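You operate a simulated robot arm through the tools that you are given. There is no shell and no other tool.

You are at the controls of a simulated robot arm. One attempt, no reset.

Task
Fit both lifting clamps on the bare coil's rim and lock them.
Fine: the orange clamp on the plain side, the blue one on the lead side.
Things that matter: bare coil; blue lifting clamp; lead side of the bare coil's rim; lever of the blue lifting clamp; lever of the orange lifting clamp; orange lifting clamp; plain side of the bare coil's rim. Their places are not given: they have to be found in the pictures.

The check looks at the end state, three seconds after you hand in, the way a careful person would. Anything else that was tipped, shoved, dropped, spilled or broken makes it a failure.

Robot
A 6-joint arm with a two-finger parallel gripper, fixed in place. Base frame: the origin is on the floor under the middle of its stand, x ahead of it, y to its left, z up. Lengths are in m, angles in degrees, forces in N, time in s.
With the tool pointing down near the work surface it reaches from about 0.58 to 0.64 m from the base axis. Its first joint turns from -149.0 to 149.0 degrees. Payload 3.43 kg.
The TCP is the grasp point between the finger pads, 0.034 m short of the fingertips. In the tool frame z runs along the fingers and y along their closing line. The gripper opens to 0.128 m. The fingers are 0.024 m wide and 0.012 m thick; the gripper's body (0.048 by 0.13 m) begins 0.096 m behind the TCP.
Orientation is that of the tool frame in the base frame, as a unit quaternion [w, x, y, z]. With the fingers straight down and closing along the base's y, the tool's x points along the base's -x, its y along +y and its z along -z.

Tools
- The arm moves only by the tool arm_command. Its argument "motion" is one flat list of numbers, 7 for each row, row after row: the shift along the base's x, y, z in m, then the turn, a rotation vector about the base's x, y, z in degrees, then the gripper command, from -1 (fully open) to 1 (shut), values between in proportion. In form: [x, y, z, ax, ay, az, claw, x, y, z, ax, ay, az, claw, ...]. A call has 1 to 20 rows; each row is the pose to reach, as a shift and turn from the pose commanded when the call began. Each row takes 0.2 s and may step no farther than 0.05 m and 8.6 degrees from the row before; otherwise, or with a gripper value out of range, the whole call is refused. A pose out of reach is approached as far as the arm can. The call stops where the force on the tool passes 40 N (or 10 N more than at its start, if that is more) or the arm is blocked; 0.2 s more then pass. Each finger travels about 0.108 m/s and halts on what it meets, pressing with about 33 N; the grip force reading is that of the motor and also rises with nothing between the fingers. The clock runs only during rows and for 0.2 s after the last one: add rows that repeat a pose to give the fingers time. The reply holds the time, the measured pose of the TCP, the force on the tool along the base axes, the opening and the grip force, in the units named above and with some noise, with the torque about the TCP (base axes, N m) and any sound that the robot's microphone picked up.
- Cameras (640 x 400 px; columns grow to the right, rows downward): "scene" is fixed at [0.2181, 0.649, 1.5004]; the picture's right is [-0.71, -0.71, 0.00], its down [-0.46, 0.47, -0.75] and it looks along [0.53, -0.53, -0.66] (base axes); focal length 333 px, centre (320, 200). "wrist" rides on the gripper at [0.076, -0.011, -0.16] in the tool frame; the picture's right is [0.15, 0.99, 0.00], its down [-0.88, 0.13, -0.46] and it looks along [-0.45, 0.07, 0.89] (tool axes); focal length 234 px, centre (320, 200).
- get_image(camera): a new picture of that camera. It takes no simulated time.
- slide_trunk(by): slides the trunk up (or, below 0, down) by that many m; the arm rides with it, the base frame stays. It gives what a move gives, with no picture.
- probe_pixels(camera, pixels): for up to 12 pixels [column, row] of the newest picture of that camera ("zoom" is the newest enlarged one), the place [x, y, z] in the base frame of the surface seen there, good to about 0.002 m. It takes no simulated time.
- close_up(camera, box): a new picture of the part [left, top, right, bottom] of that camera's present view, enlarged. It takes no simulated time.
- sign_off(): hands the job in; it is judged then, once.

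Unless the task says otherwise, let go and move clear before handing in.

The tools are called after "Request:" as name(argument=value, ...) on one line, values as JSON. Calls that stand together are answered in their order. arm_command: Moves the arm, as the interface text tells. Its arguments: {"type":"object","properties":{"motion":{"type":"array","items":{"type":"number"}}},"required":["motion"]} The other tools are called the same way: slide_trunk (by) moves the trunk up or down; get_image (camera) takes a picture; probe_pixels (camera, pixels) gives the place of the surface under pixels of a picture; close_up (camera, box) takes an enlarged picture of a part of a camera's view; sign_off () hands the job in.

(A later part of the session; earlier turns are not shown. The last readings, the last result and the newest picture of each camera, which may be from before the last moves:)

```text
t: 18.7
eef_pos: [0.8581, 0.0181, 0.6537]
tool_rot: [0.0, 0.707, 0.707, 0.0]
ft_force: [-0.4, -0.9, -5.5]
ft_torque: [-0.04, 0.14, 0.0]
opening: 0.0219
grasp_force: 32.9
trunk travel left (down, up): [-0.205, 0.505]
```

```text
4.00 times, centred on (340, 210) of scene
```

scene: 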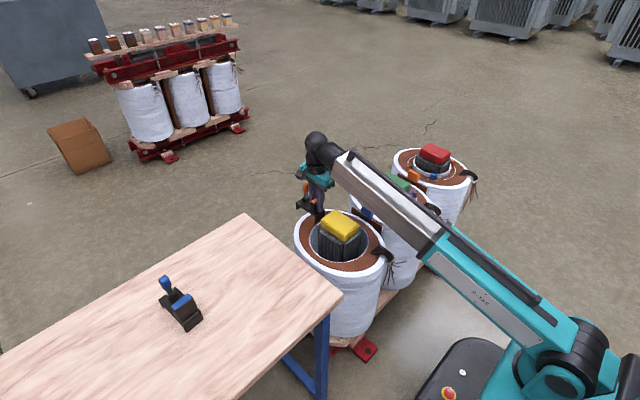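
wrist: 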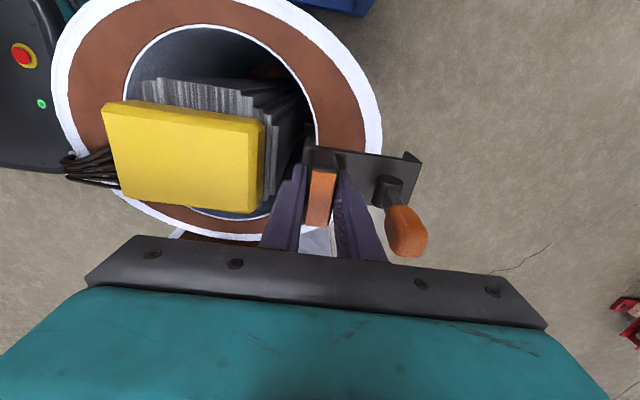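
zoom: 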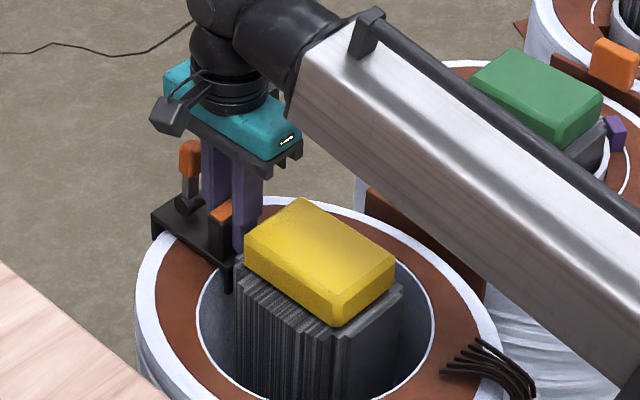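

The legs now straddle the rim with visible clearance on both sides. I'll continue down in 2 mm steps until the plate seats.

Request:
arm_command(motion=[0, 0, -0.002, 0, 0, 0, 1, 0, 0, -0.004, 0, 0, 0, 1, 0, 0, -0.006, 0, 0, 0, 1, 0, 0, -0.006, 0, 0, 0, 1])

```text
t: 19.7
eef_pos: [0.8565, 0.0193, 0.6489]
tool_rot: [0.001, 0.707, 0.707, -0.001]
ft_force: [2.3, -1.4, 7.9]
ft_torque: [0.01, 0.11, 0.0]
opening: 0.0216
grasp_force: 33.1
trunk travel left (down, up): [-0.205, 0.505]
```

The z force went from −5.5 to +7.9 N, so the plate has touched the rim. I'll check visually that it sits flat.

Request:
close_up(camera="wrist", box=[270, 80, 440, 200])

Request:
close_up(camera="scene", box=[300, 190, 360, 240])

```text
3.33 times, centred on (355, 140) of wrist
```

zoom: 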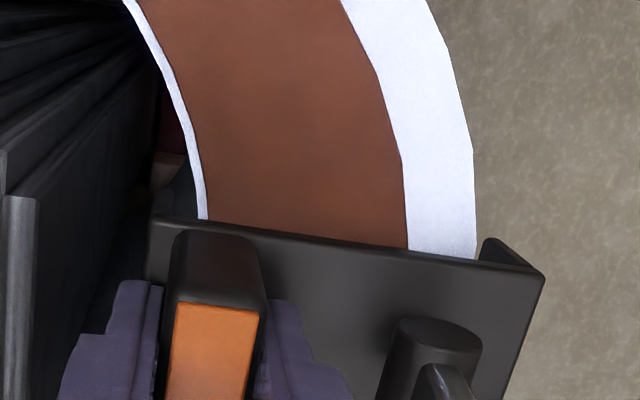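

```text
8.00 times, centred on (330, 215) of scene
```

zoom: 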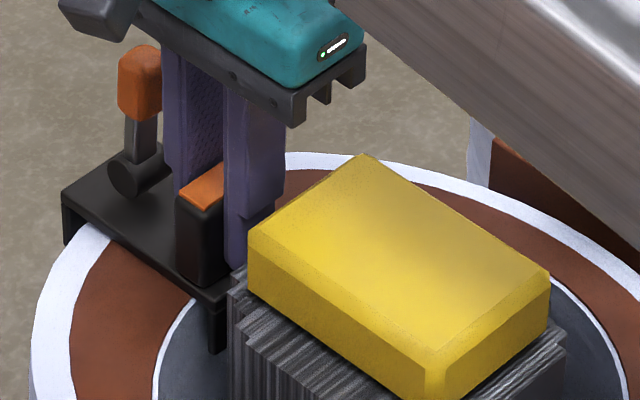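

It is seated flat with both legs over the rim. I'll open slightly to 0.035 (staying clear of the core and the knob) and raise the arm straight up.

Request:
arm_command(motion=[0, 0, 0, 0, 0, 0, 0.46, 0, 0, 0, 0, 0, 0, 0.46, 0, 0, 0.015, 0, 0, 0, 0.46, 0, 0, 0.035, 0, 0, 0, 0.46, 0, 0, 0.06, 0, 0, 0, 0.46, 0, 0, 0.09, 0, 0, 0, 0.46, 0, 0, 0.12, 0, 0, 0, 0.46, 0, 0, 0.12, 0, 0, 0, 0.46])

Request:
get_image(camera="wrist")

Request:
close_up(camera="scene", box=[290, 180, 380, 255])

```text
t: 21.5
eef_pos: [0.8578, 0.021, 0.7686]
tool_rot: [0.0, 0.707, 0.707, 0.0]
ft_force: [-0.2, 0.5, 0.5]
ft_torque: [-0.02, -0.01, 0.03]
opening: 0.0345
grasp_force: 0.1
trunk travel left (down, up): [-0.205, 0.505]
```

```text
taken
```

wrist: 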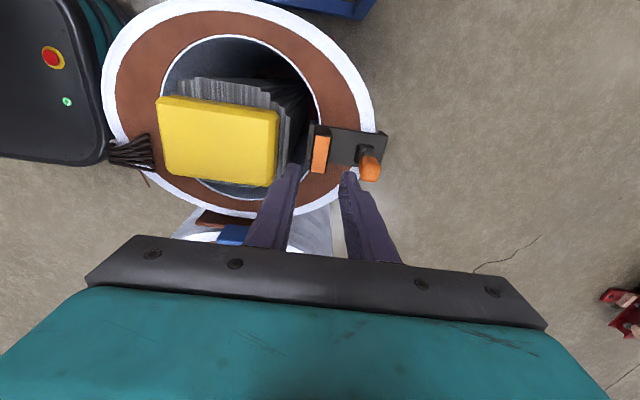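

```text
5.33 times, centred on (335, 218) of scene
```

zoom: 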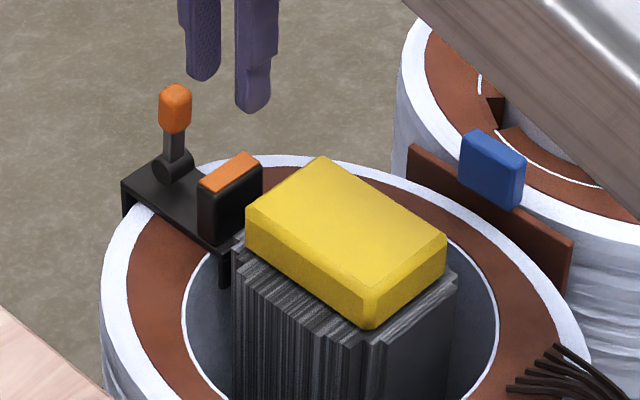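

The clamp stays put on the rim after release. Now I'll measure its lever and block at the new place to plan the locking push.

Request:
close_up(camera="wrist", box=[290, 105, 400, 195])

```text
4.44 times, centred on (345, 150) of wrist
```

zoom: 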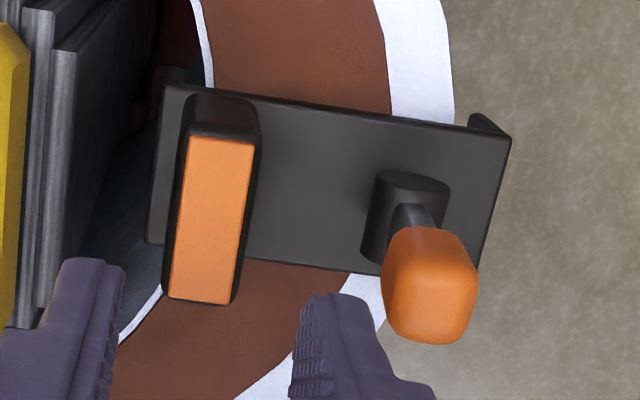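

Request:
probe_pixels(camera="zoom", pixels=[[200, 150], [245, 160], [175, 295], [228, 300], [165, 90], [508, 140], [148, 240], [430, 290], [390, 290], [470, 290], [430, 335], [435, 240]])

Request:
probe_pixels(camera="zoom", pixels=[[410, 180], [378, 190], [446, 190], [365, 250], [410, 215], [395, 255], [468, 255], [415, 340], [465, 330], [480, 270], [300, 180], [490, 190]])

```text
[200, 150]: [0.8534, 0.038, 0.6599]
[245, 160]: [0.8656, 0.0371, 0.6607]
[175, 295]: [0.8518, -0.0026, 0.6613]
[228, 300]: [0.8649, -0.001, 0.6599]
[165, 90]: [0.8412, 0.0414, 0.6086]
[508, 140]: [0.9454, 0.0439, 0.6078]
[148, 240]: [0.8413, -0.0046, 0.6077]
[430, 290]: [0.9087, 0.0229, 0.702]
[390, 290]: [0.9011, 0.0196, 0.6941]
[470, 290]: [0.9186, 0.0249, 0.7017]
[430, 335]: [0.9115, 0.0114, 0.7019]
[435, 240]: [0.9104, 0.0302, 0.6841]
```

```text
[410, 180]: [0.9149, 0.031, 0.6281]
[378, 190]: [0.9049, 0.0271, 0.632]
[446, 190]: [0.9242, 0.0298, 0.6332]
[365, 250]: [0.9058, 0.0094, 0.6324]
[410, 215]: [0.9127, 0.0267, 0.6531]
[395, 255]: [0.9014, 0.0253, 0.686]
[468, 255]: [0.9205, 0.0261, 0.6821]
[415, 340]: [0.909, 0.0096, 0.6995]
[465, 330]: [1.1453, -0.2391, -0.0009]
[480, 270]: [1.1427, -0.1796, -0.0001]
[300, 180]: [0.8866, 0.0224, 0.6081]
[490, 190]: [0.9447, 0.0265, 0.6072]
```

The knob spans x 0.900–0.921, y 0.010–0.031, with its top at z 0.702, and its pivot is near (0.915, 0.020, 0.622). I'll close the fingers and lower the tips just inboard of the knob, above the block (tips at z≈0.675).

Request:
arm_command(motion=[0, 0, 0, 0, 0, 0, 1, 0.012, -0.0005, 0, 0, 0, 0, 1, 0.025, -0.0005, 0, 0, 0, 0, 1, 0.025, -0.0005, -0.02, 0, 0, 0, 1, 0.025, -0.0005, -0.04, 0, 0, 0, 1, 0.025, -0.0005, -0.06, 0, 0, 0, 1, 0.025, -0.0005, -0.06, 0, 0, 0, 1])

Request:
close_up(camera="wrist", box=[270, 105, 420, 215])

Request:
close_up(camera="scene", box=[290, 180, 360, 240])

```text
t: 23.1
eef_pos: [0.8829, 0.0203, 0.7082]
tool_rot: [0.001, 0.707, 0.707, -0.001]
ft_force: [0.0, -0.3, -0.5]
ft_torque: [-0.02, -0.02, 0.02]
opening: 0.0
grasp_force: 33.1
trunk travel left (down, up): [-0.205, 0.505]
```

```text
3.64 times, centred on (345, 160) of wrist
```

zoom: 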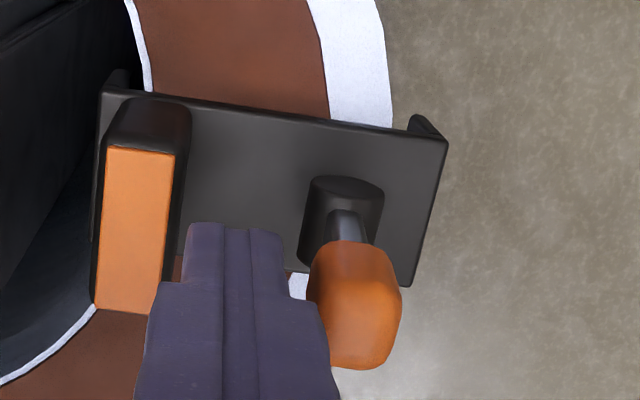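

```text
6.67 times, centred on (325, 210) of scene
```

zoom: 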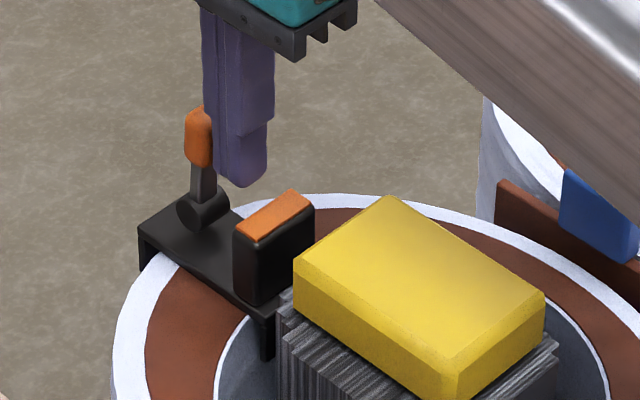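

The fingertips are beside the knob. I'll push gently outward by 12 mm and read the force.

Request:
arm_command(motion=[0.004, 0, 0, 0, 0, 0, 1, 0.007, 0, 0, 0, 0, 0, 1, 0.01, 0, 0, 0, 0, 0, 1, 0.012, 0, 0, 0, 0, 0, 1])

Request:
close_up(camera="wrist", box=[270, 105, 420, 215])

Request:
close_up(camera="scene", box=[290, 180, 360, 240])

```text
t: 24.1
eef_pos: [0.8961, 0.0185, 0.7088]
tool_rot: [0.0, 0.707, 0.708, 0.0]
ft_force: [-0.8, 1.1, 0.8]
ft_torque: [0.01, 0.01, 0.02]
opening: 0.0001
grasp_force: 33.2
trunk travel left (down, up): [-0.205, 0.505]
```

```text
3.64 times, centred on (345, 160) of wrist
```

zoom: 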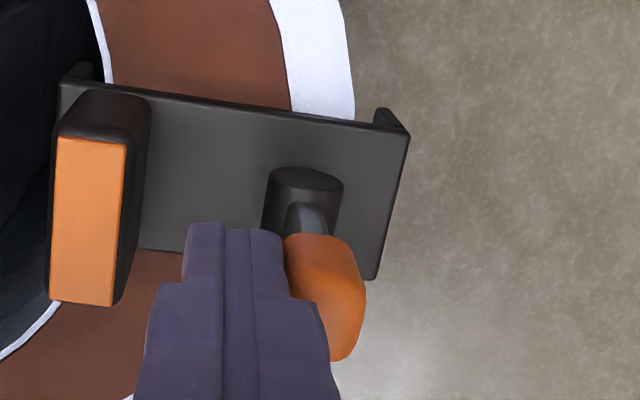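

```text
6.67 times, centred on (325, 210) of scene
```

zoom: 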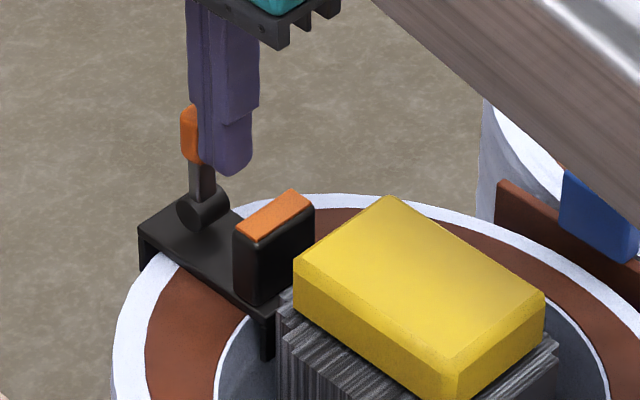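

The lever swings outward with only about 1 N and the clamp hasn't moved, so outward is the locking direction. I'll continue the arc outward and then downward, watching the force.

Request:
arm_command(motion=[0.006, 0.001, 0, 0, 0, 0, 1, 0.012, 0.001, 0, 0, 0, 0, 1, 0.018, 0.001, 0, 0, 0, 0, 1, 0.024, 0.001, 0, 0, 0, 0, 1, 0.03, 0.001, 0, 0, 0, 0, 1, 0.03, 0.001, 0, 0, 0, 0, 1])

Request:
close_up(camera="wrist", box=[230, 105, 420, 225])

Request:
close_up(camera="scene", box=[280, 170, 360, 240])

```text
t: 25.5
eef_pos: [0.918, 0.0211, 0.7066]
tool_rot: [0.001, 0.707, 0.707, 0.001]
ft_force: [-0.1, 0.6, 0.0]
ft_torque: [0.03, 0.0, 0.0]
opening: 0.0001
grasp_force: 33.0
out of reach, approached as far as the arm can: row 5, 6
trunk travel left (down, up): [-0.205, 0.505]
```

```text
3.33 times, centred on (325, 165) of wrist
```

zoom: 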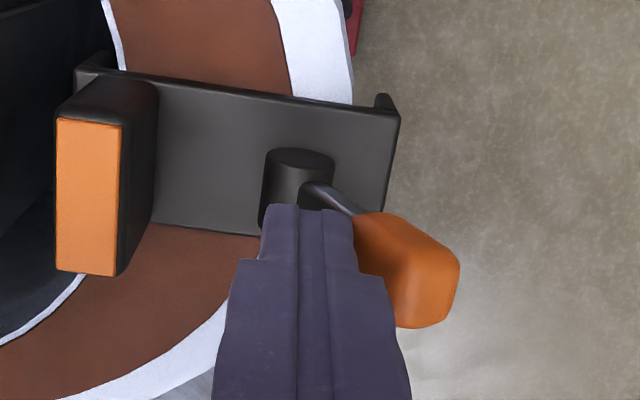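

```text
5.71 times, centred on (320, 205) of scene
```

zoom: 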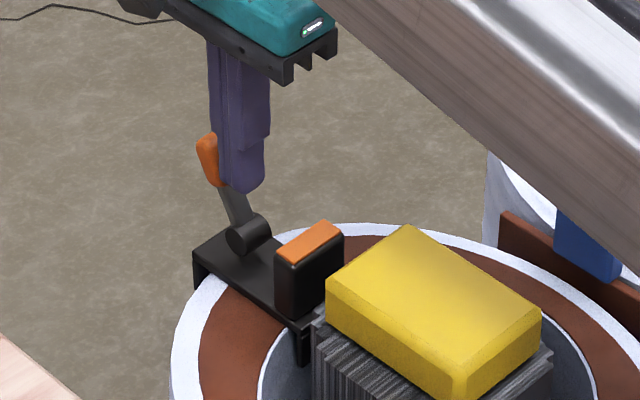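

The arm reached its limit at x≈0.918 at this trunk height (the lever is now about 30° over). The forearm slopes upward, so raising the trunk and lowering the arm relative to it should extend the reach. I'll raise the trunk 0.12 m and test.

Request:
slide_trunk(by=0.12)

Request:
get_image(camera="scene")

```text
t: 27.0
eef_pos: [0.9179, 0.0207, 0.8261]
tool_rot: [0.0, 0.707, 0.707, 0.001]
ft_force: [-0.4, -0.5, -0.6]
ft_torque: [0.02, 0.02, 0.0]
opening: 0.0001
grasp_force: 33.0
trunk travel left (down, up): [-0.325, 0.385]
```

```text
taken
```

scene: 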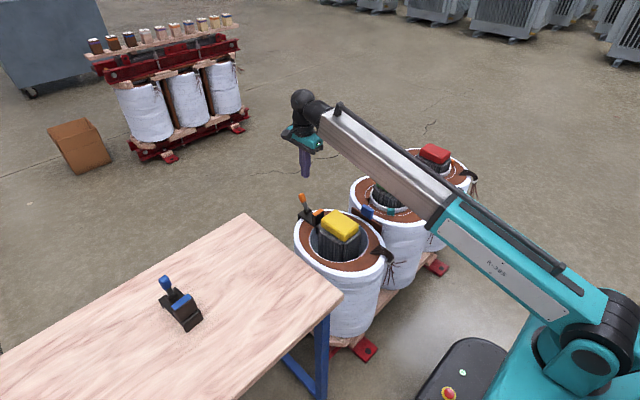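

The trunk is up. I'll lower the arm by 0.07 m relative and then test reaching out to x≈0.96, with the tips staying above the knob.

Request:
arm_command(motion=[0, 0, -0.03, 0, 0, 0, 1, 0, 0, -0.065, 0, 0, 0, 1, 0.015, 0, -0.065, 0, 0, 0, 1, 0.03, 0, -0.065, 0, 0, 0, 1, 0.045, 0, -0.065, 0, 0, 0, 1, 0.045, 0, -0.065, 0, 0, 0, 1])

Request:
close_up(camera="wrist", box=[200, 80, 420, 230])

```text
t: 28.4
eef_pos: [0.9327, 0.0204, 0.7579]
tool_rot: [0.001, 0.707, 0.707, 0.001]
ft_force: [-0.3, 0.1, -0.5]
ft_torque: [0.01, 0.01, -0.01]
opening: 0.0001
grasp_force: 33.2
out of reach, approached as far as the arm can: row 4, 5, 6
trunk travel left (down, up): [-0.325, 0.385]
```

```text
2.67 times, centred on (310, 155) of wrist
```

zoom: 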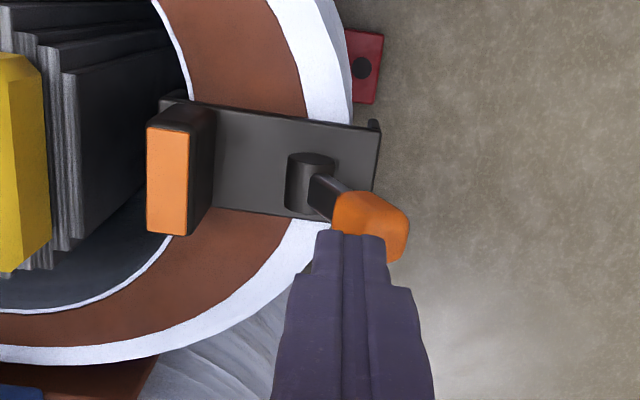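

Reach improved to x≈0.933. Tilting the tool tips outward by about 10° will give a few more centimetres. First I'll check where the knob is now.

Request:
probe_pixels(camera="zoom", pixels=[[370, 210], [395, 215], [350, 195], [400, 240], [335, 215], [325, 185], [310, 165], [378, 125], [165, 100], [190, 130], [150, 180], [405, 225]])

Request:
close_up(camera="scene", box=[280, 180, 360, 240])

```text
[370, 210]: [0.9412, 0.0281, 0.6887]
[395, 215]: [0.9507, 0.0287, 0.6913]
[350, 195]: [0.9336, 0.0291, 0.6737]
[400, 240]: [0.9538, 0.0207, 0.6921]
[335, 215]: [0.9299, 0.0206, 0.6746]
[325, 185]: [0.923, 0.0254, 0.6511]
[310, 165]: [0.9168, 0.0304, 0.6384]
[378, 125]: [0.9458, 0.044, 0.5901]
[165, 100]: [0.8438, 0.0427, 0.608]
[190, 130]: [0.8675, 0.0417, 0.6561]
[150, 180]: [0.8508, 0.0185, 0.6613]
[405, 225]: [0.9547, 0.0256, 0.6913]
```

```text
6.67 times, centred on (320, 210) of scene
```

zoom: 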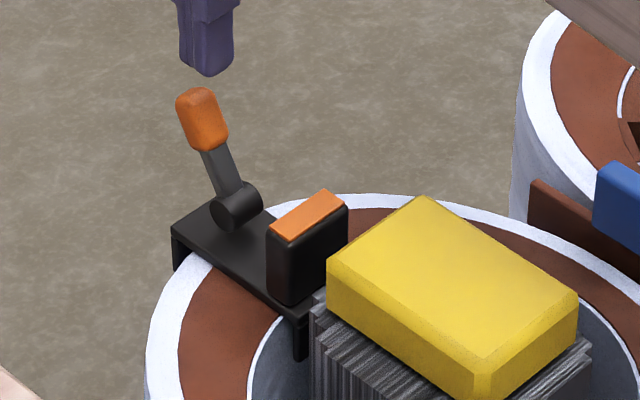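

The knob is at about (0.945, 0.020, 0.683), so the lever is near 30° and holds by friction, with the clamp unmoved. I'll back up to x≈0.907, tilt the tips outward 10°, and come down just inboard of the knob.

Request:
arm_command(motion=[-0.012, 0, 0, 0, -5, 0, 1, -0.0257, 0, 0, 0, -10, 0, 1, -0.0257, 0, -0.02, 0, -10, 0, 1, -0.0257, 0, -0.04, 0, -10, 0, 1, -0.0257, 0, -0.05, 0, -10, 0, 1, -0.0257, 0, -0.05, 0, -10, 0, 1])

Request:
close_up(camera="wrist", box=[200, 80, 420, 230])

Request:
close_up(camera="scene", box=[280, 170, 360, 240])

```text
t: 29.8
eef_pos: [0.9077, 0.021, 0.7079]
tool_rot: [0.063, 0.704, 0.705, 0.062]
ft_force: [-0.5, -1.0, 0.0]
ft_torque: [-0.01, 0.03, -0.02]
opening: 0.0
grasp_force: 33.0
trunk travel left (down, up): [-0.325, 0.385]
```

```text
2.67 times, centred on (310, 155) of wrist
```

zoom: 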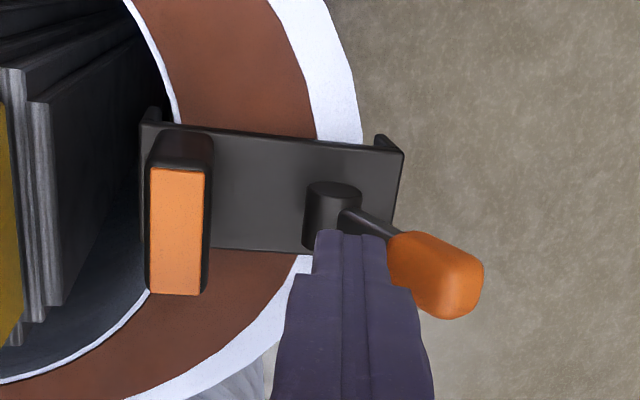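

```text
5.71 times, centred on (320, 205) of scene
```

zoom: 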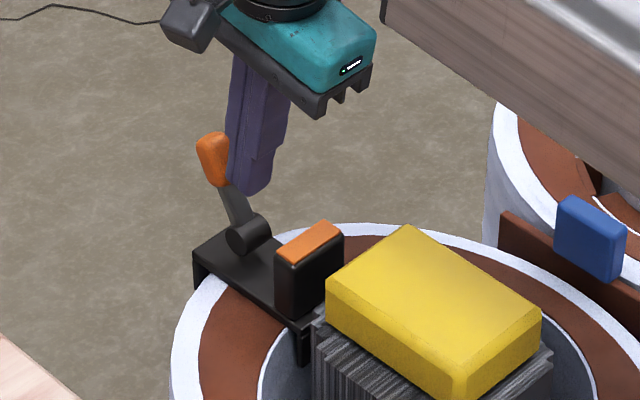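

The tips are tilted outward and sit right behind the knob. Now I'll push out and down along the arc in small steps.

Request:
arm_command(motion=[0.008, -0.001, 0, 0, 0, 0, 1, 0.016, -0.001, -0.001, 0, 0, 0, 1, 0.024, -0.001, -0.003, 0, 0, 0, 1, 0.032, -0.001, -0.007, 0, 0, 0, 1, 0.04, -0.001, -0.012, 0, 0, 0, 1, 0.04, -0.001, -0.012, 0, 0, 0, 1])

Request:
close_up(camera="wrist", box=[200, 80, 420, 230])

Request:
close_up(camera="scene", box=[280, 170, 360, 240])

```text
t: 31.2
eef_pos: [0.9461, 0.0192, 0.6964]
tool_rot: [0.062, 0.705, 0.704, 0.063]
ft_force: [-0.2, -0.6, 0.2]
ft_torque: [0.0, 0.01, 0.0]
opening: 0.0
grasp_force: 32.9
trunk travel left (down, up): [-0.325, 0.385]
```

```text
2.67 times, centred on (310, 155) of wrist
```

zoom: 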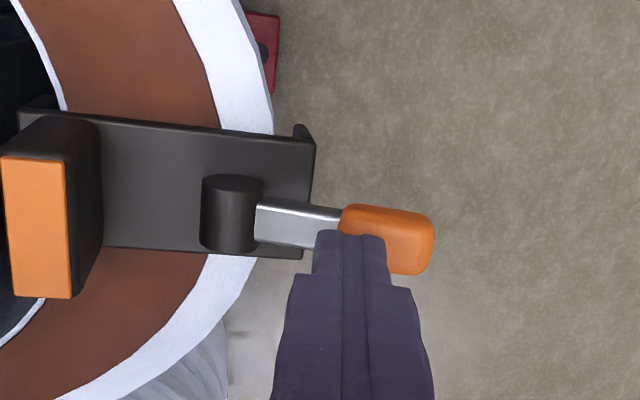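

```text
5.71 times, centred on (320, 205) of scene
```

zoom: 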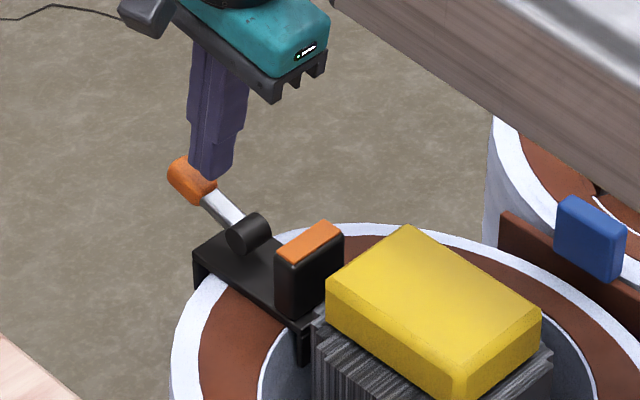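

The lever is about 65° over with negligible force. I'll continue downward toward flat in small steps.

Request:
arm_command(motion=[0.004, 0.001, -0.007, 0, 0, 0, 1, 0.007, 0.001, -0.014, 0, 0, 0, 1, 0.01, 0.001, -0.02, 0, 0, 0, 1, 0.011, 0.001, -0.025, 0, 0, 0, 1, 0.011, 0.001, -0.025, 0, 0, 0, 1])

Request:
close_up(camera="wrist", box=[200, 80, 420, 230])

Request:
close_up(camera="scene", box=[280, 170, 360, 240])

```text
t: 32.5
eef_pos: [0.9622, 0.0193, 0.6783]
tool_rot: [0.068, 0.703, 0.704, 0.068]
ft_force: [2.3, -0.3, 15.2]
ft_torque: [0.04, -0.04, -0.04]
opening: 0.0
grasp_force: 33.2
trunk travel left (down, up): [-0.325, 0.385]
stopped in row 5: the force on the tool passed its limit at 41 N (the readings are from after the stop); the commanded pose is now the measured one
```

```text
2.67 times, centred on (310, 155) of wrist
```

zoom: 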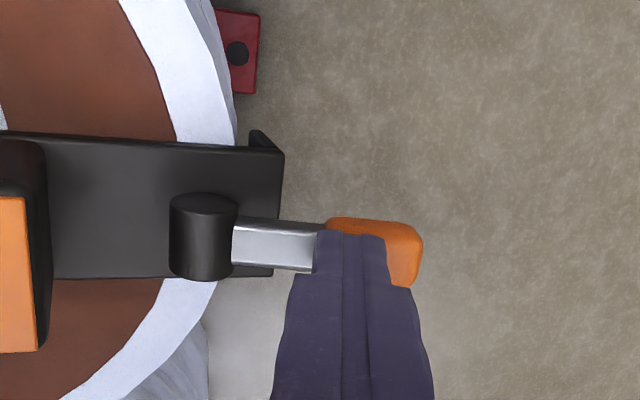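

```text
5.71 times, centred on (320, 205) of scene
```

zoom: 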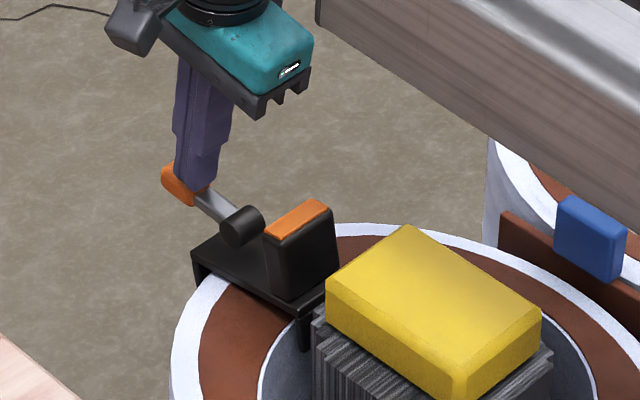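

The force rose to 41 N and the block appears to have tilted outward, so the lever met resistance and the clamp tipped slightly. I'll back off upward gently so it settles back, then look.

Request:
arm_command(motion=[-0.002, 0, 0.004, 0, 0, 0, 1, -0.004, 0, 0.008, 0, 0, 0, 1, -0.006, 0, 0.014, 0, 0, 0, 1, -0.006, 0, 0.02, 0, 0, 0, 1, -0.006, 0, 0.02, 0, 0, 0, 1])

Request:
close_up(camera="wrist", box=[200, 80, 420, 230])

Request:
close_up(camera="scene", box=[280, 170, 360, 240])

```text
t: 33.7
eef_pos: [0.9557, 0.0192, 0.6943]
tool_rot: [0.065, 0.704, 0.704, 0.065]
ft_force: [0.0, -0.3, 0.1]
ft_torque: [0.0, 0.03, 0.0]
opening: 0.0001
grasp_force: 32.5
trunk travel left (down, up): [-0.325, 0.385]
```

```text
2.67 times, centred on (310, 155) of wrist
```

zoom: 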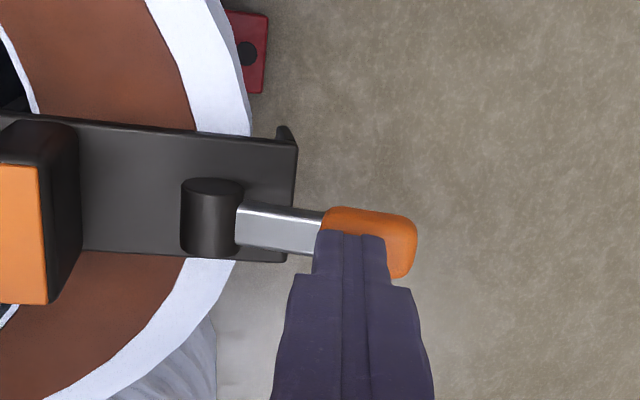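

```text
5.71 times, centred on (320, 205) of scene
```

zoom: 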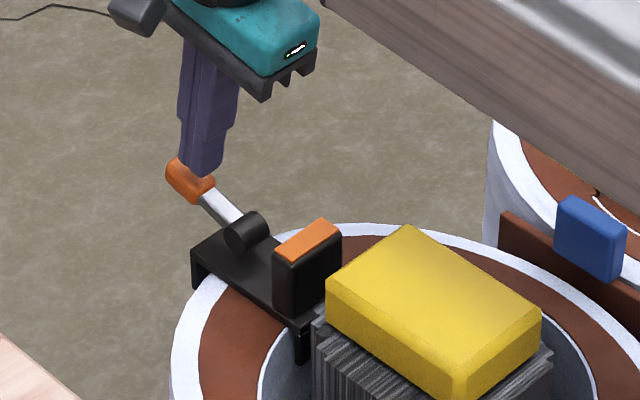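

The clamp settled back onto the rim. I'll probe the plate, block and lever to see the angle at which the lever stopped.

Request:
close_up(camera="wrist", box=[180, 100, 360, 200])

```text
3.56 times, centred on (270, 150) of wrist
```

zoom: 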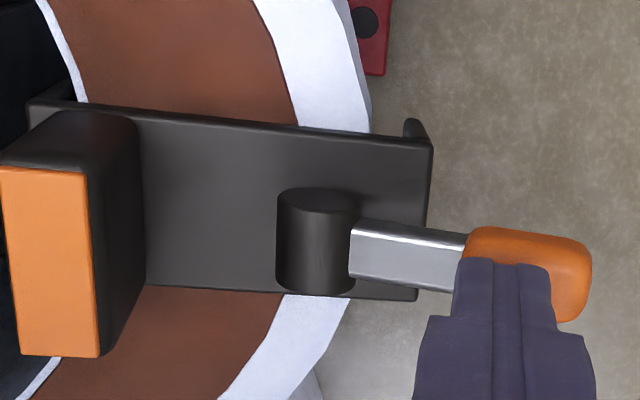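

Request:
probe_pixels(camera="zoom", pixels=[[60, 250], [20, 190], [90, 340], [35, 105], [425, 150], [410, 290], [370, 250], [440, 255], [480, 245], [570, 260], [520, 240], [315, 240]])

Request:
probe_pixels(camera="zoom", pixels=[[200, 150], [200, 270], [410, 160], [160, 250], [85, 108], [365, 128], [590, 260], [585, 300], [280, 250], [350, 260], [410, 130], [100, 200]])

```text
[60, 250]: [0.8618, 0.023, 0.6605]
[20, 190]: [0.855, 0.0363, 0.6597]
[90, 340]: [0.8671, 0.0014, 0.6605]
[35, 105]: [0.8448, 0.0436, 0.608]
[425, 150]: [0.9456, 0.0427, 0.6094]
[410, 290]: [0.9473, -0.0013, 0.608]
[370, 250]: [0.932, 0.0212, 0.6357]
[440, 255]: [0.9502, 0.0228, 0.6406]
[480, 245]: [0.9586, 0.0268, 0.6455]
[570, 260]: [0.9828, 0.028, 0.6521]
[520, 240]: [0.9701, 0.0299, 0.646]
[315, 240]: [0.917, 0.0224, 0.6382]
```

```text
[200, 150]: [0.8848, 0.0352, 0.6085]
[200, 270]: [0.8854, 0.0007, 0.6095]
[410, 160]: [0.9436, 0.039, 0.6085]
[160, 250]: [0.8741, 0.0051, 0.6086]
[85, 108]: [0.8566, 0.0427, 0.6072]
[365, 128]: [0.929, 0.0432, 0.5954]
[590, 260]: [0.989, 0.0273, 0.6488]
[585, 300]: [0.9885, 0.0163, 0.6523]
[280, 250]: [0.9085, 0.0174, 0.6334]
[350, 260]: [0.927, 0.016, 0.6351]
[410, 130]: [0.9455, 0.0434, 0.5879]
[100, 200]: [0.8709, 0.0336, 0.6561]
```

The plate is flat (z≈0.608) and the lever sits about 75° from upright, with no sound reported. Pressing far out tips the clamp, so I'll test whether it's at its stop by pressing on the stem close to the pivot, where tipping leverage is small. First I'll tilt to 20° and move above the stem at x≈0.938.

Request:
arm_command(motion=[-0.004, 0.0005, 0.012, 0, -5, 0, 1, -0.0177, 0.0005, 0.012, 0, -9.5, 0, 1, -0.0177, 0.0005, 0.002, 0, -9.5, 0, 1, -0.0177, 0.0005, -0.01, 0, -9.5, 0, 1, -0.0177, 0.0005, -0.015, 0, -9.5, 0, 1, -0.0177, 0.0005, -0.015, 0, -9.5, 0, 1])

Request:
close_up(camera="wrist", box=[230, 120, 420, 240])

Request:
close_up(camera="scene", box=[280, 170, 360, 240])

```text
t: 35.1
eef_pos: [0.938, 0.0209, 0.6804]
tool_rot: [0.124, 0.696, 0.696, 0.123]
ft_force: [0.7, -0.4, -0.1]
ft_torque: [0.04, -0.01, 0.02]
opening: 0.0
grasp_force: 33.1
trunk travel left (down, up): [-0.325, 0.385]
```

```text
3.33 times, centred on (325, 180) of wrist
```

zoom: 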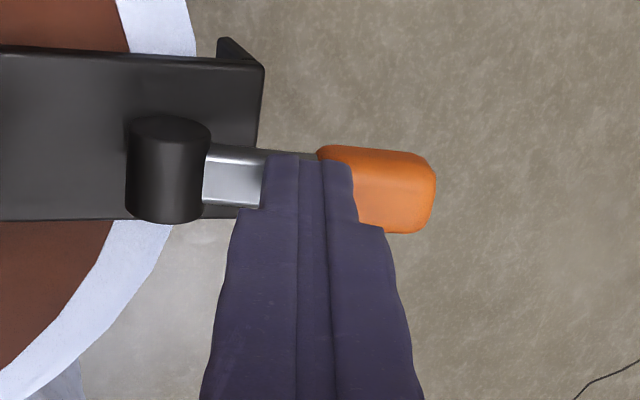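

```text
5.71 times, centred on (320, 205) of scene
```

zoom: 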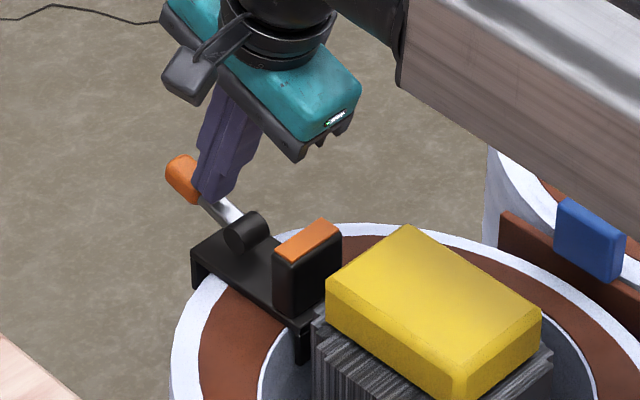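

The tip is over the stem near the pivot, clear of the knob. I'll press down in small steps and watch the force.

Request:
arm_command(motion=[0, -0.001, -0.004, 0, 0, 0, 1, 0, -0.001, -0.007, 0, 0, 0, 1, 0, -0.001, -0.009, 0, 0, 0, 1, 0, -0.001, -0.01, 0, 0, 0, 1])

```text
t: 36.1
eef_pos: [0.9385, 0.0194, 0.6758]
tool_rot: [0.127, 0.696, 0.696, 0.128]
ft_force: [7.9, 2.4, 33.7]
ft_torque: [0.08, -0.77, 0.03]
opening: 0.0
grasp_force: 33.3
trunk travel left (down, up): [-0.325, 0.385]
```

The lever now takes 33.7 N near the pivot. I'll look at whether the lever moved or the clamp lifted.

Request:
close_up(camera="scene", box=[280, 170, 360, 240])

Request:
close_up(camera="wrist", box=[180, 100, 420, 240])

```text
5.71 times, centred on (320, 205) of scene
```

zoom: 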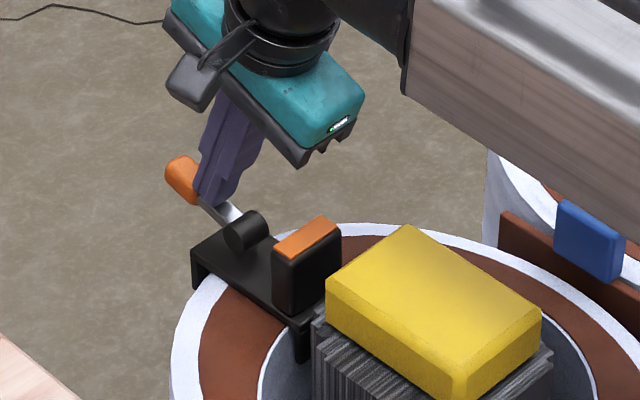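

```text
2.67 times, centred on (300, 170) of wrist
```

zoom: 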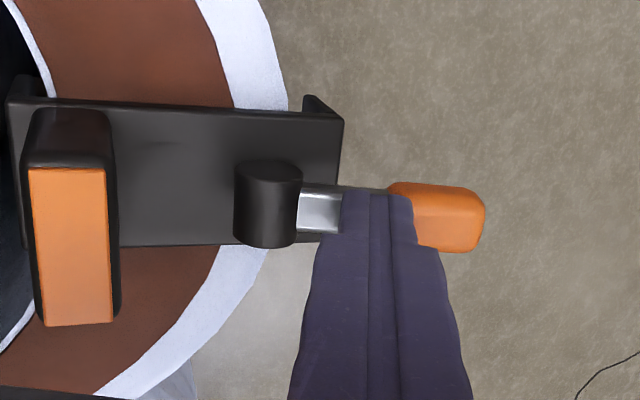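

The plate stays flat under the load and the lever doesn't move further, which suggests it's at its end stop. I'll probe the stem slope under load to confirm.

Request:
probe_pixels(camera="zoom", pixels=[[310, 210], [335, 210], [320, 195], [400, 190], [440, 195], [475, 200], [440, 240], [270, 210], [100, 150], [300, 130], [70, 200], [20, 100]])

```text
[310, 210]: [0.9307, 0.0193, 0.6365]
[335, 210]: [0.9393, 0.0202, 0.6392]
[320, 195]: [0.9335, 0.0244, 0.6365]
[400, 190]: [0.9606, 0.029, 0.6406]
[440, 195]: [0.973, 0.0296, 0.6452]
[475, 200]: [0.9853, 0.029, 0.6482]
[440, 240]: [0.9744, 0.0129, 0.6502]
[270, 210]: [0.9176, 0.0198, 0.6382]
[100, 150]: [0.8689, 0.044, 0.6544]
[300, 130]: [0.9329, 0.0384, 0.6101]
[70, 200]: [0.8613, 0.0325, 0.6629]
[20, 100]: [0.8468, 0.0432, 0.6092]
```

The stem slope is still about 15–17° above flat even under ~34 N, so the lever is at a hard stop (about 79° of travel) and the clamp stayed seated. I'll retract, straighten the tool, and look at the clamp from above.

Request:
arm_command(motion=[0, 0, 0.008, 0, 0, 0, 1, 0, 0, 0.03, 0, 0, 0, 1, 0, 0, 0.06, 0, 0, 0, 1, -0.02, 0, 0.08, 0, 7, 0, 1, -0.04, 0, 0.09, 0, 14, 0, 0.6, -0.06, 0, 0.09, 0, 20, 0, 0.46, -0.077, 0, 0.09, 0, 20, 0, 0.46, -0.077, 0, 0.09, 0, 20, 0, 0.46])

Request:
get_image(camera="wrist")

Request:
close_up(camera="scene", box=[290, 180, 370, 250])

```text
t: 37.9
eef_pos: [0.8604, 0.0177, 0.761]
tool_rot: [0.0, 0.707, 0.707, 0.002]
ft_force: [-0.2, 0.0, 1.4]
ft_torque: [0.0, 0.0, -0.01]
opening: 0.0348
grasp_force: 0.1
trunk travel left (down, up): [-0.325, 0.385]
```

```text
taken
```

wrist: 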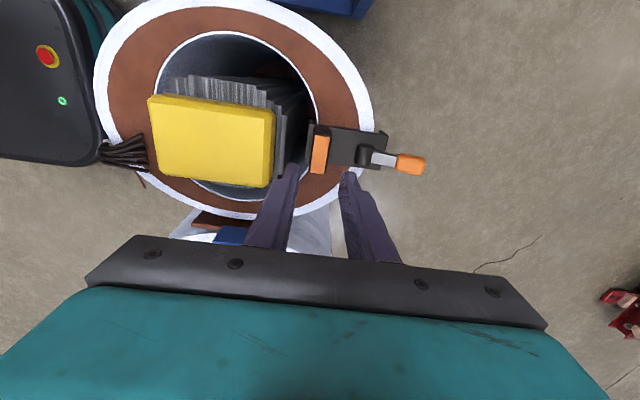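

```text
5.71 times, centred on (330, 215) of scene
```

zoom: 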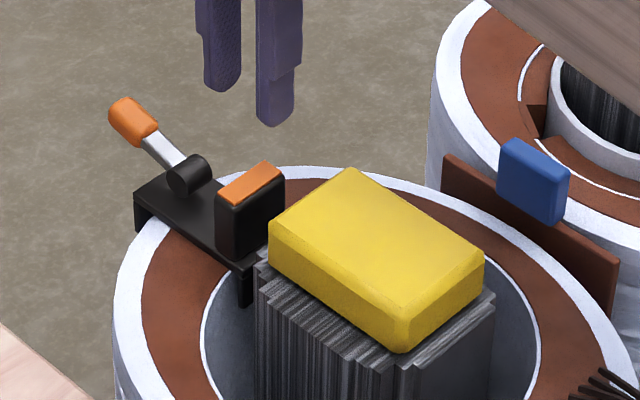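

The lever is down and stays there, with the clamp seated. I'll verify it by gripping the block and testing with a tiny lift; first I'll locate the block precisely.

Request:
close_up(camera="wrist", box=[290, 105, 430, 195])

```text
4.44 times, centred on (360, 150) of wrist
```

zoom: 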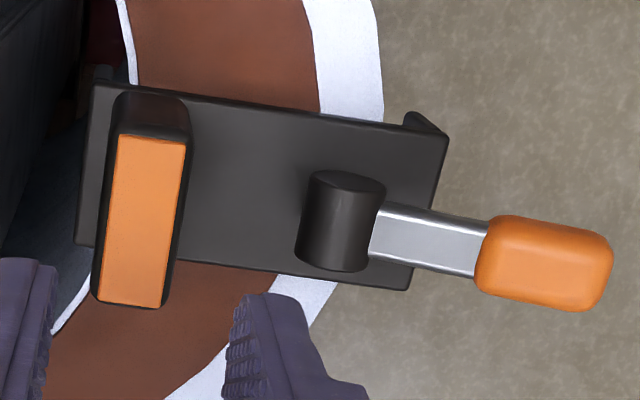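

Request:
probe_pixels(camera="zoom", pixels=[[125, 150], [180, 155], [105, 290], [158, 300], [98, 88], [445, 140], [78, 240], [405, 285], [400, 240], [470, 250], [540, 260], [600, 260]])

Request:
probe_pixels(camera="zoom", pixels=[[130, 60], [137, 80], [375, 80], [380, 110], [100, 75], [108, 78], [410, 120], [440, 130], [320, 100], [340, 180], [380, 185], [310, 170]])

```text
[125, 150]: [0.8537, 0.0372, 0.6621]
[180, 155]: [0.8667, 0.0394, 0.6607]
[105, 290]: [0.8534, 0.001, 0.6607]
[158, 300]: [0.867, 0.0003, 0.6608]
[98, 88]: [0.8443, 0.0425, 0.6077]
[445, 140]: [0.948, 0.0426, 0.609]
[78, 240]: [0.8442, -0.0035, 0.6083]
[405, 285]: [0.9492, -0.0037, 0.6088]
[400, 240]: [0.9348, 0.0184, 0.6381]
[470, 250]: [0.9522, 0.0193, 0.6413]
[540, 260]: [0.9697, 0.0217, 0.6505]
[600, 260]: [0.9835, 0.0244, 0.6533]
```

```text
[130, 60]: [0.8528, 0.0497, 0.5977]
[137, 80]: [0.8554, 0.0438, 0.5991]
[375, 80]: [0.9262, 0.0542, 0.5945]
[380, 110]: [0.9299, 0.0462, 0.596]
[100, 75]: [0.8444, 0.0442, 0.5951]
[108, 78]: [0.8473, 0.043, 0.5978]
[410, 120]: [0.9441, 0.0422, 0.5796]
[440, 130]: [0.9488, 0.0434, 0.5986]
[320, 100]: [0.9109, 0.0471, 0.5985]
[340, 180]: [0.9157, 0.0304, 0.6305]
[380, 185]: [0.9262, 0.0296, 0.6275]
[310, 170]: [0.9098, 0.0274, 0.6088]
```

The block is centred at (0.860, 0.0195), right under the gripper. I'll descend, grip it lightly and lift by 3 mm to see whether it holds to the rim.

Request:
arm_command(motion=[0, 0.001, -0.03, 0, 0, 0, 0.46, 0, 0.001, -0.06, 0, 0, 0, 0.46, 0, 0.001, -0.085, 0, 0, 0, 0.46, 0, 0.001, -0.1, 0, 0, 0, 0.46, 0, 0.001, -0.109, 0, 0, 0, 0.46, 0, 0.001, -0.109, 0, 0, 0, 1, 0, 0.001, -0.109, 0, 0, 0, 1, 0, 0.001, -0.109, 0, 0, 0, 1])

```text
t: 39.7
eef_pos: [0.8605, 0.0205, 0.6524]
tool_rot: [0.0, 0.707, 0.707, 0.001]
ft_force: [-1.8, 0.4, 1.4]
ft_torque: [0.02, -0.19, 0.0]
opening: 0.0217
grasp_force: 33.1
trunk travel left (down, up): [-0.325, 0.385]
```

Request:
arm_command(motion=[0, 0, 0.001, 0, 0, 0, 1, 0, 0, 0.002, 0, 0, 0, 1, 0, 0, 0.003, 0, 0, 0, 1, 0, 0, 0.003, 0, 0, 0, 1])

```text
t: 40.7
eef_pos: [0.8609, 0.0193, 0.6533]
tool_rot: [0.001, 0.707, 0.707, 0.001]
ft_force: [0.3, -0.1, -0.1]
ft_torque: [-0.02, 0.18, 0.0]
opening: 0.0218
grasp_force: 32.9
trunk travel left (down, up): [-0.325, 0.385]
```

The lift force is still near zero after the 3 mm command, so it's inconclusive. I'll raise another 3 mm and read again.

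Request:
arm_command(motion=[0, 0, 0.0015, 0, 0, 0, 1, 0, 0, 0.003, 0, 0, 0, 1, 0, 0, 0.003, 0, 0, 0, 1])

Request:
close_up(camera="wrist", box=[270, 100, 440, 210])

Request:
close_up(camera="scene", box=[290, 180, 370, 250])

```text
t: 41.5
eef_pos: [0.8619, 0.0193, 0.6564]
tool_rot: [0.001, 0.707, 0.707, 0.0]
ft_force: [0.2, 0.2, -4.5]
ft_torque: [0.01, 0.17, 0.04]
opening: 0.022
grasp_force: 32.5
trunk travel left (down, up): [-0.325, 0.385]
```

```text
3.64 times, centred on (355, 155) of wrist
```

zoom: 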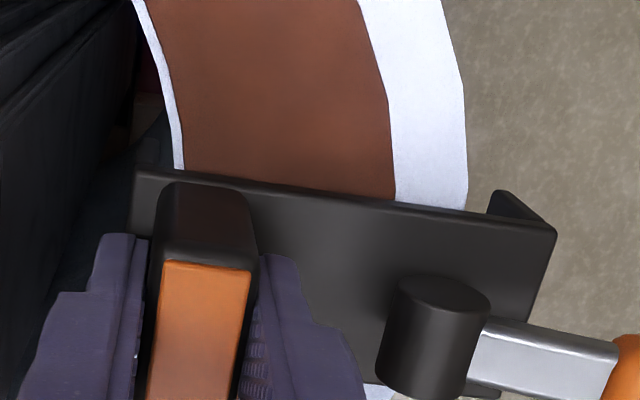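

```text
5.71 times, centred on (330, 215) of scene
```

zoom: 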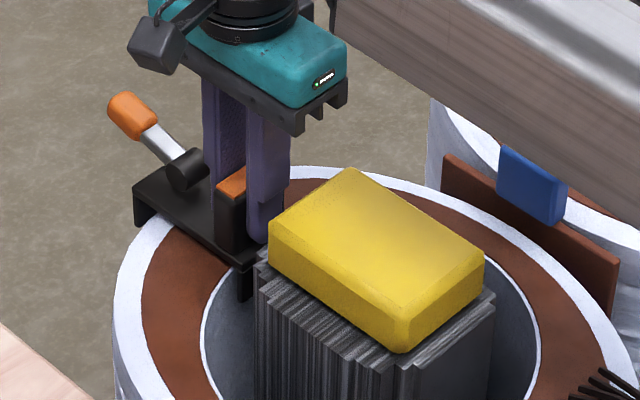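

The load is now −4.5 N, close to the clamp's weight. So the clamp is simply resting on the rim and the lever's end stop is the locked position; no extra hold is modelled. I'll set it back down, slightly recentred, and release.

Request:
arm_command(motion=[-0.0015, 0.001, 0, 0, 0, 0, 1, -0.0015, 0.001, -0.002, 0, 0, 0, 1, -0.0015, 0.001, -0.004, 0, 0, 0, 1, -0.0015, 0.001, -0.006, 0, 0, 0, 1, -0.0015, 0.001, -0.006, 0, 0, 0, 1])

```text
t: 42.7
eef_pos: [0.86, 0.0218, 0.6527]
tool_rot: [0.001, 0.707, 0.707, 0.001]
ft_force: [2.4, 1.5, 6.6]
ft_torque: [-0.05, 0.09, 0.02]
opening: 0.0218
grasp_force: 33.2
trunk travel left (down, up): [-0.325, 0.385]
```

It's seated again (+6.6 N contact). I'll release the block and rise straight up, clear of the clamp.

Request:
arm_command(motion=[0, 0, 0.0005, 0, 0, 0, 0.46, 0, 0, 0.0005, 0, 0, 0, 0.46, 0, 0, 0.015, 0, 0, 0, 0.46, 0, 0, 0.035, 0, 0, 0, 0.46, 0, 0, 0.065, 0, 0, 0, 0.46, 0, 0, 0.1, 0, 0, 0, 0.46, 0, 0, 0.11, 0, 0, 0, 0.46])

Request:
close_up(camera="wrist", box=[280, 100, 440, 200])

Request:
close_up(camera="scene", box=[290, 180, 370, 250])

```text
t: 44.3
eef_pos: [0.8593, 0.0197, 0.7617]
tool_rot: [0.001, 0.708, 0.707, 0.0]
ft_force: [-1.2, 0.3, 0.6]
ft_torque: [-0.03, -0.01, -0.02]
opening: 0.0344
grasp_force: 0.0
trunk travel left (down, up): [-0.325, 0.385]
```

```text
4.00 times, centred on (360, 150) of wrist
```

zoom: 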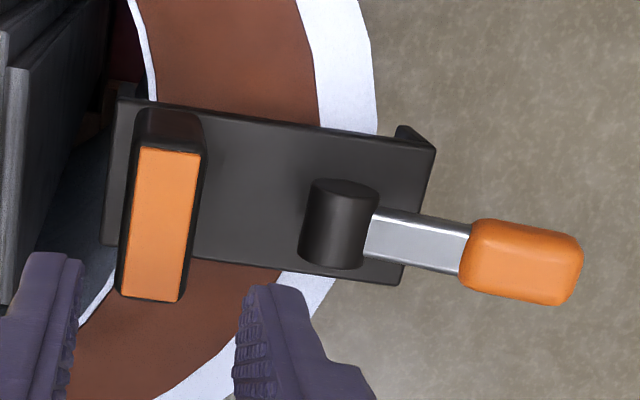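

```text
5.71 times, centred on (330, 215) of scene
```

zoom: 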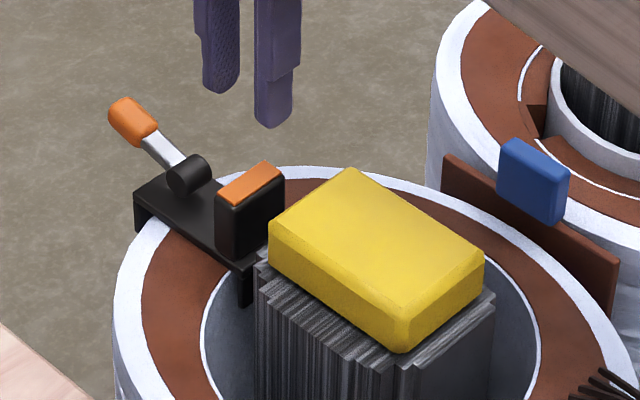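

The orange clamp is seated with its lever down. Next is the blue clamp: I'll raise the trunk 0.2 m for clearance and reach.

Request:
slide_trunk(by=0.2)

```text
t: 46.4
eef_pos: [0.8597, 0.0209, 0.9602]
tool_rot: [0.001, 0.707, 0.707, 0.001]
ft_force: [0.8, -0.6, -0.4]
ft_torque: [0.0, -0.02, 0.03]
opening: 0.0346
grasp_force: 0.1
trunk travel left (down, up): [-0.525, 0.185]
```

Now I'll turn the gripper about 186° while moving over the table toward the blue clamp, staying at z≈0.96.

Request:
arm_command(motion=[-0.007, 0.0225, 0, 0, 0, 8.2, 0.3, -0.014, 0.045, 0, 0, 0, 16.4, 0, -0.021, 0.0675, 0, 0, 0, 24.6, 0, -0.028, 0.09, 0, 0, 0, 32.8, 0, -0.035, 0.1125, 0, 0, 0, 41, 0, -0.042, 0.135, 0, 0, 0, 49.2, 0, -0.049, 0.1575, 0, 0, 0, 57.4, 0, -0.056, 0.18, 0, 0, 0, 65.6, 0, -0.063, 0.2025, 0, 0, 0, 73.8, 0, -0.07, 0.225, 0, 0, 0, 82, 0, -0.077, 0.2475, 0, 0, 0, 90.2, 0, -0.084, 0.27, 0, 0, 0, 98.4, 0, -0.091, 0.2925, 0, 0, 0, 106.6, 0, -0.098, 0.315, 0, 0, 0, 114.8, 0, -0.105, 0.3375, 0, 0, 0, 123, 0, -0.112, 0.36, 0, 0, 0, 131.2, 0, -0.119, 0.3825, 0, 0, 0, 139.4, 0, -0.126, 0.405, 0, 0, 0, 147.6, 0, -0.133, 0.4275, 0, 0, 0, 155.8, 0, -0.14, 0.45, 0, 0, 0, 164, 0])

```text
t: 50.6
eef_pos: [0.7213, 0.4709, 0.9583]
tool_rot: [-0.001, -0.602, 0.798, 0.0]
ft_force: [-0.9, -0.1, 0.3]
ft_torque: [0.0, -0.04, 0.0]
opening: 0.0638
grasp_force: 0.1
trunk travel left (down, up): [-0.525, 0.185]
```

The turn is working (tool x is now at about 254°). I'll finish the yaw to match the blue clamp's ~6° angle and move closer, then take a picture.

Request:
arm_command(motion=[0.003, 0.02, -0.005, 0, 0, 7.5, 0, 0.006, 0.04, -0.01, 0, 0, 15, 0, 0.008, 0.06, -0.02, 0, 0, 22, 0, 0.01, 0.075, -0.03, 0, 0, 22, 0, 0.01, 0.075, -0.03, 0, 0, 22, 0])

Request:
get_image(camera="wrist")

Request:
get_image(camera="scene")

```text
t: 51.8
eef_pos: [0.7288, 0.5465, 0.9296]
tool_rot: [0.001, 0.743, -0.669, -0.001]
ft_force: [-1.3, -0.3, -0.3]
ft_torque: [-0.02, 0.01, 0.0]
opening: 0.0643
grasp_force: 0.1
trunk travel left (down, up): [-0.525, 0.185]
```

```text
taken
```

wrist: 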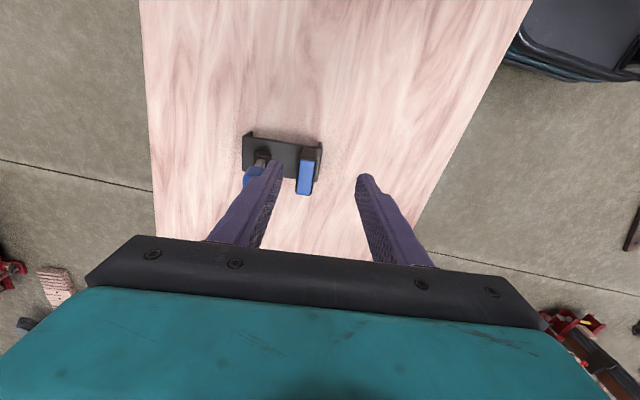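

```text
taken
```

scene: 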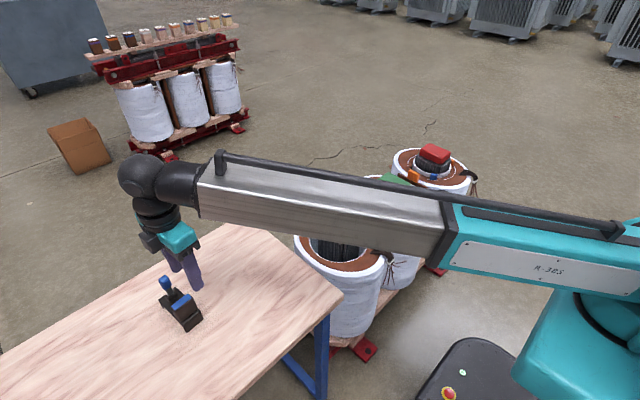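

The blue clamp is visible at (285,160) in the wrist view. I'll zoom in and measure it.

Request:
close_up(camera="wrist", box=[225, 120, 345, 205])

```text
4.71 times, centred on (285, 162) of wrist
```

zoom: 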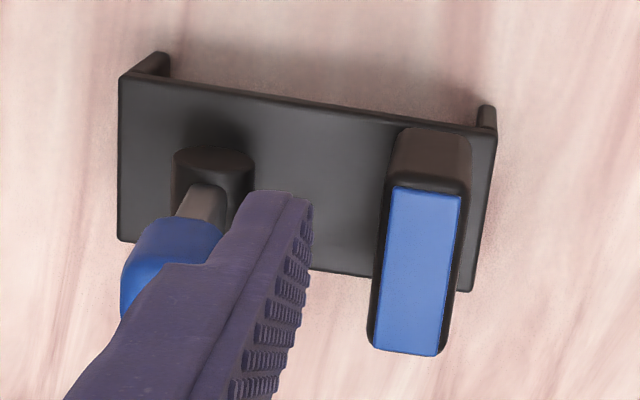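

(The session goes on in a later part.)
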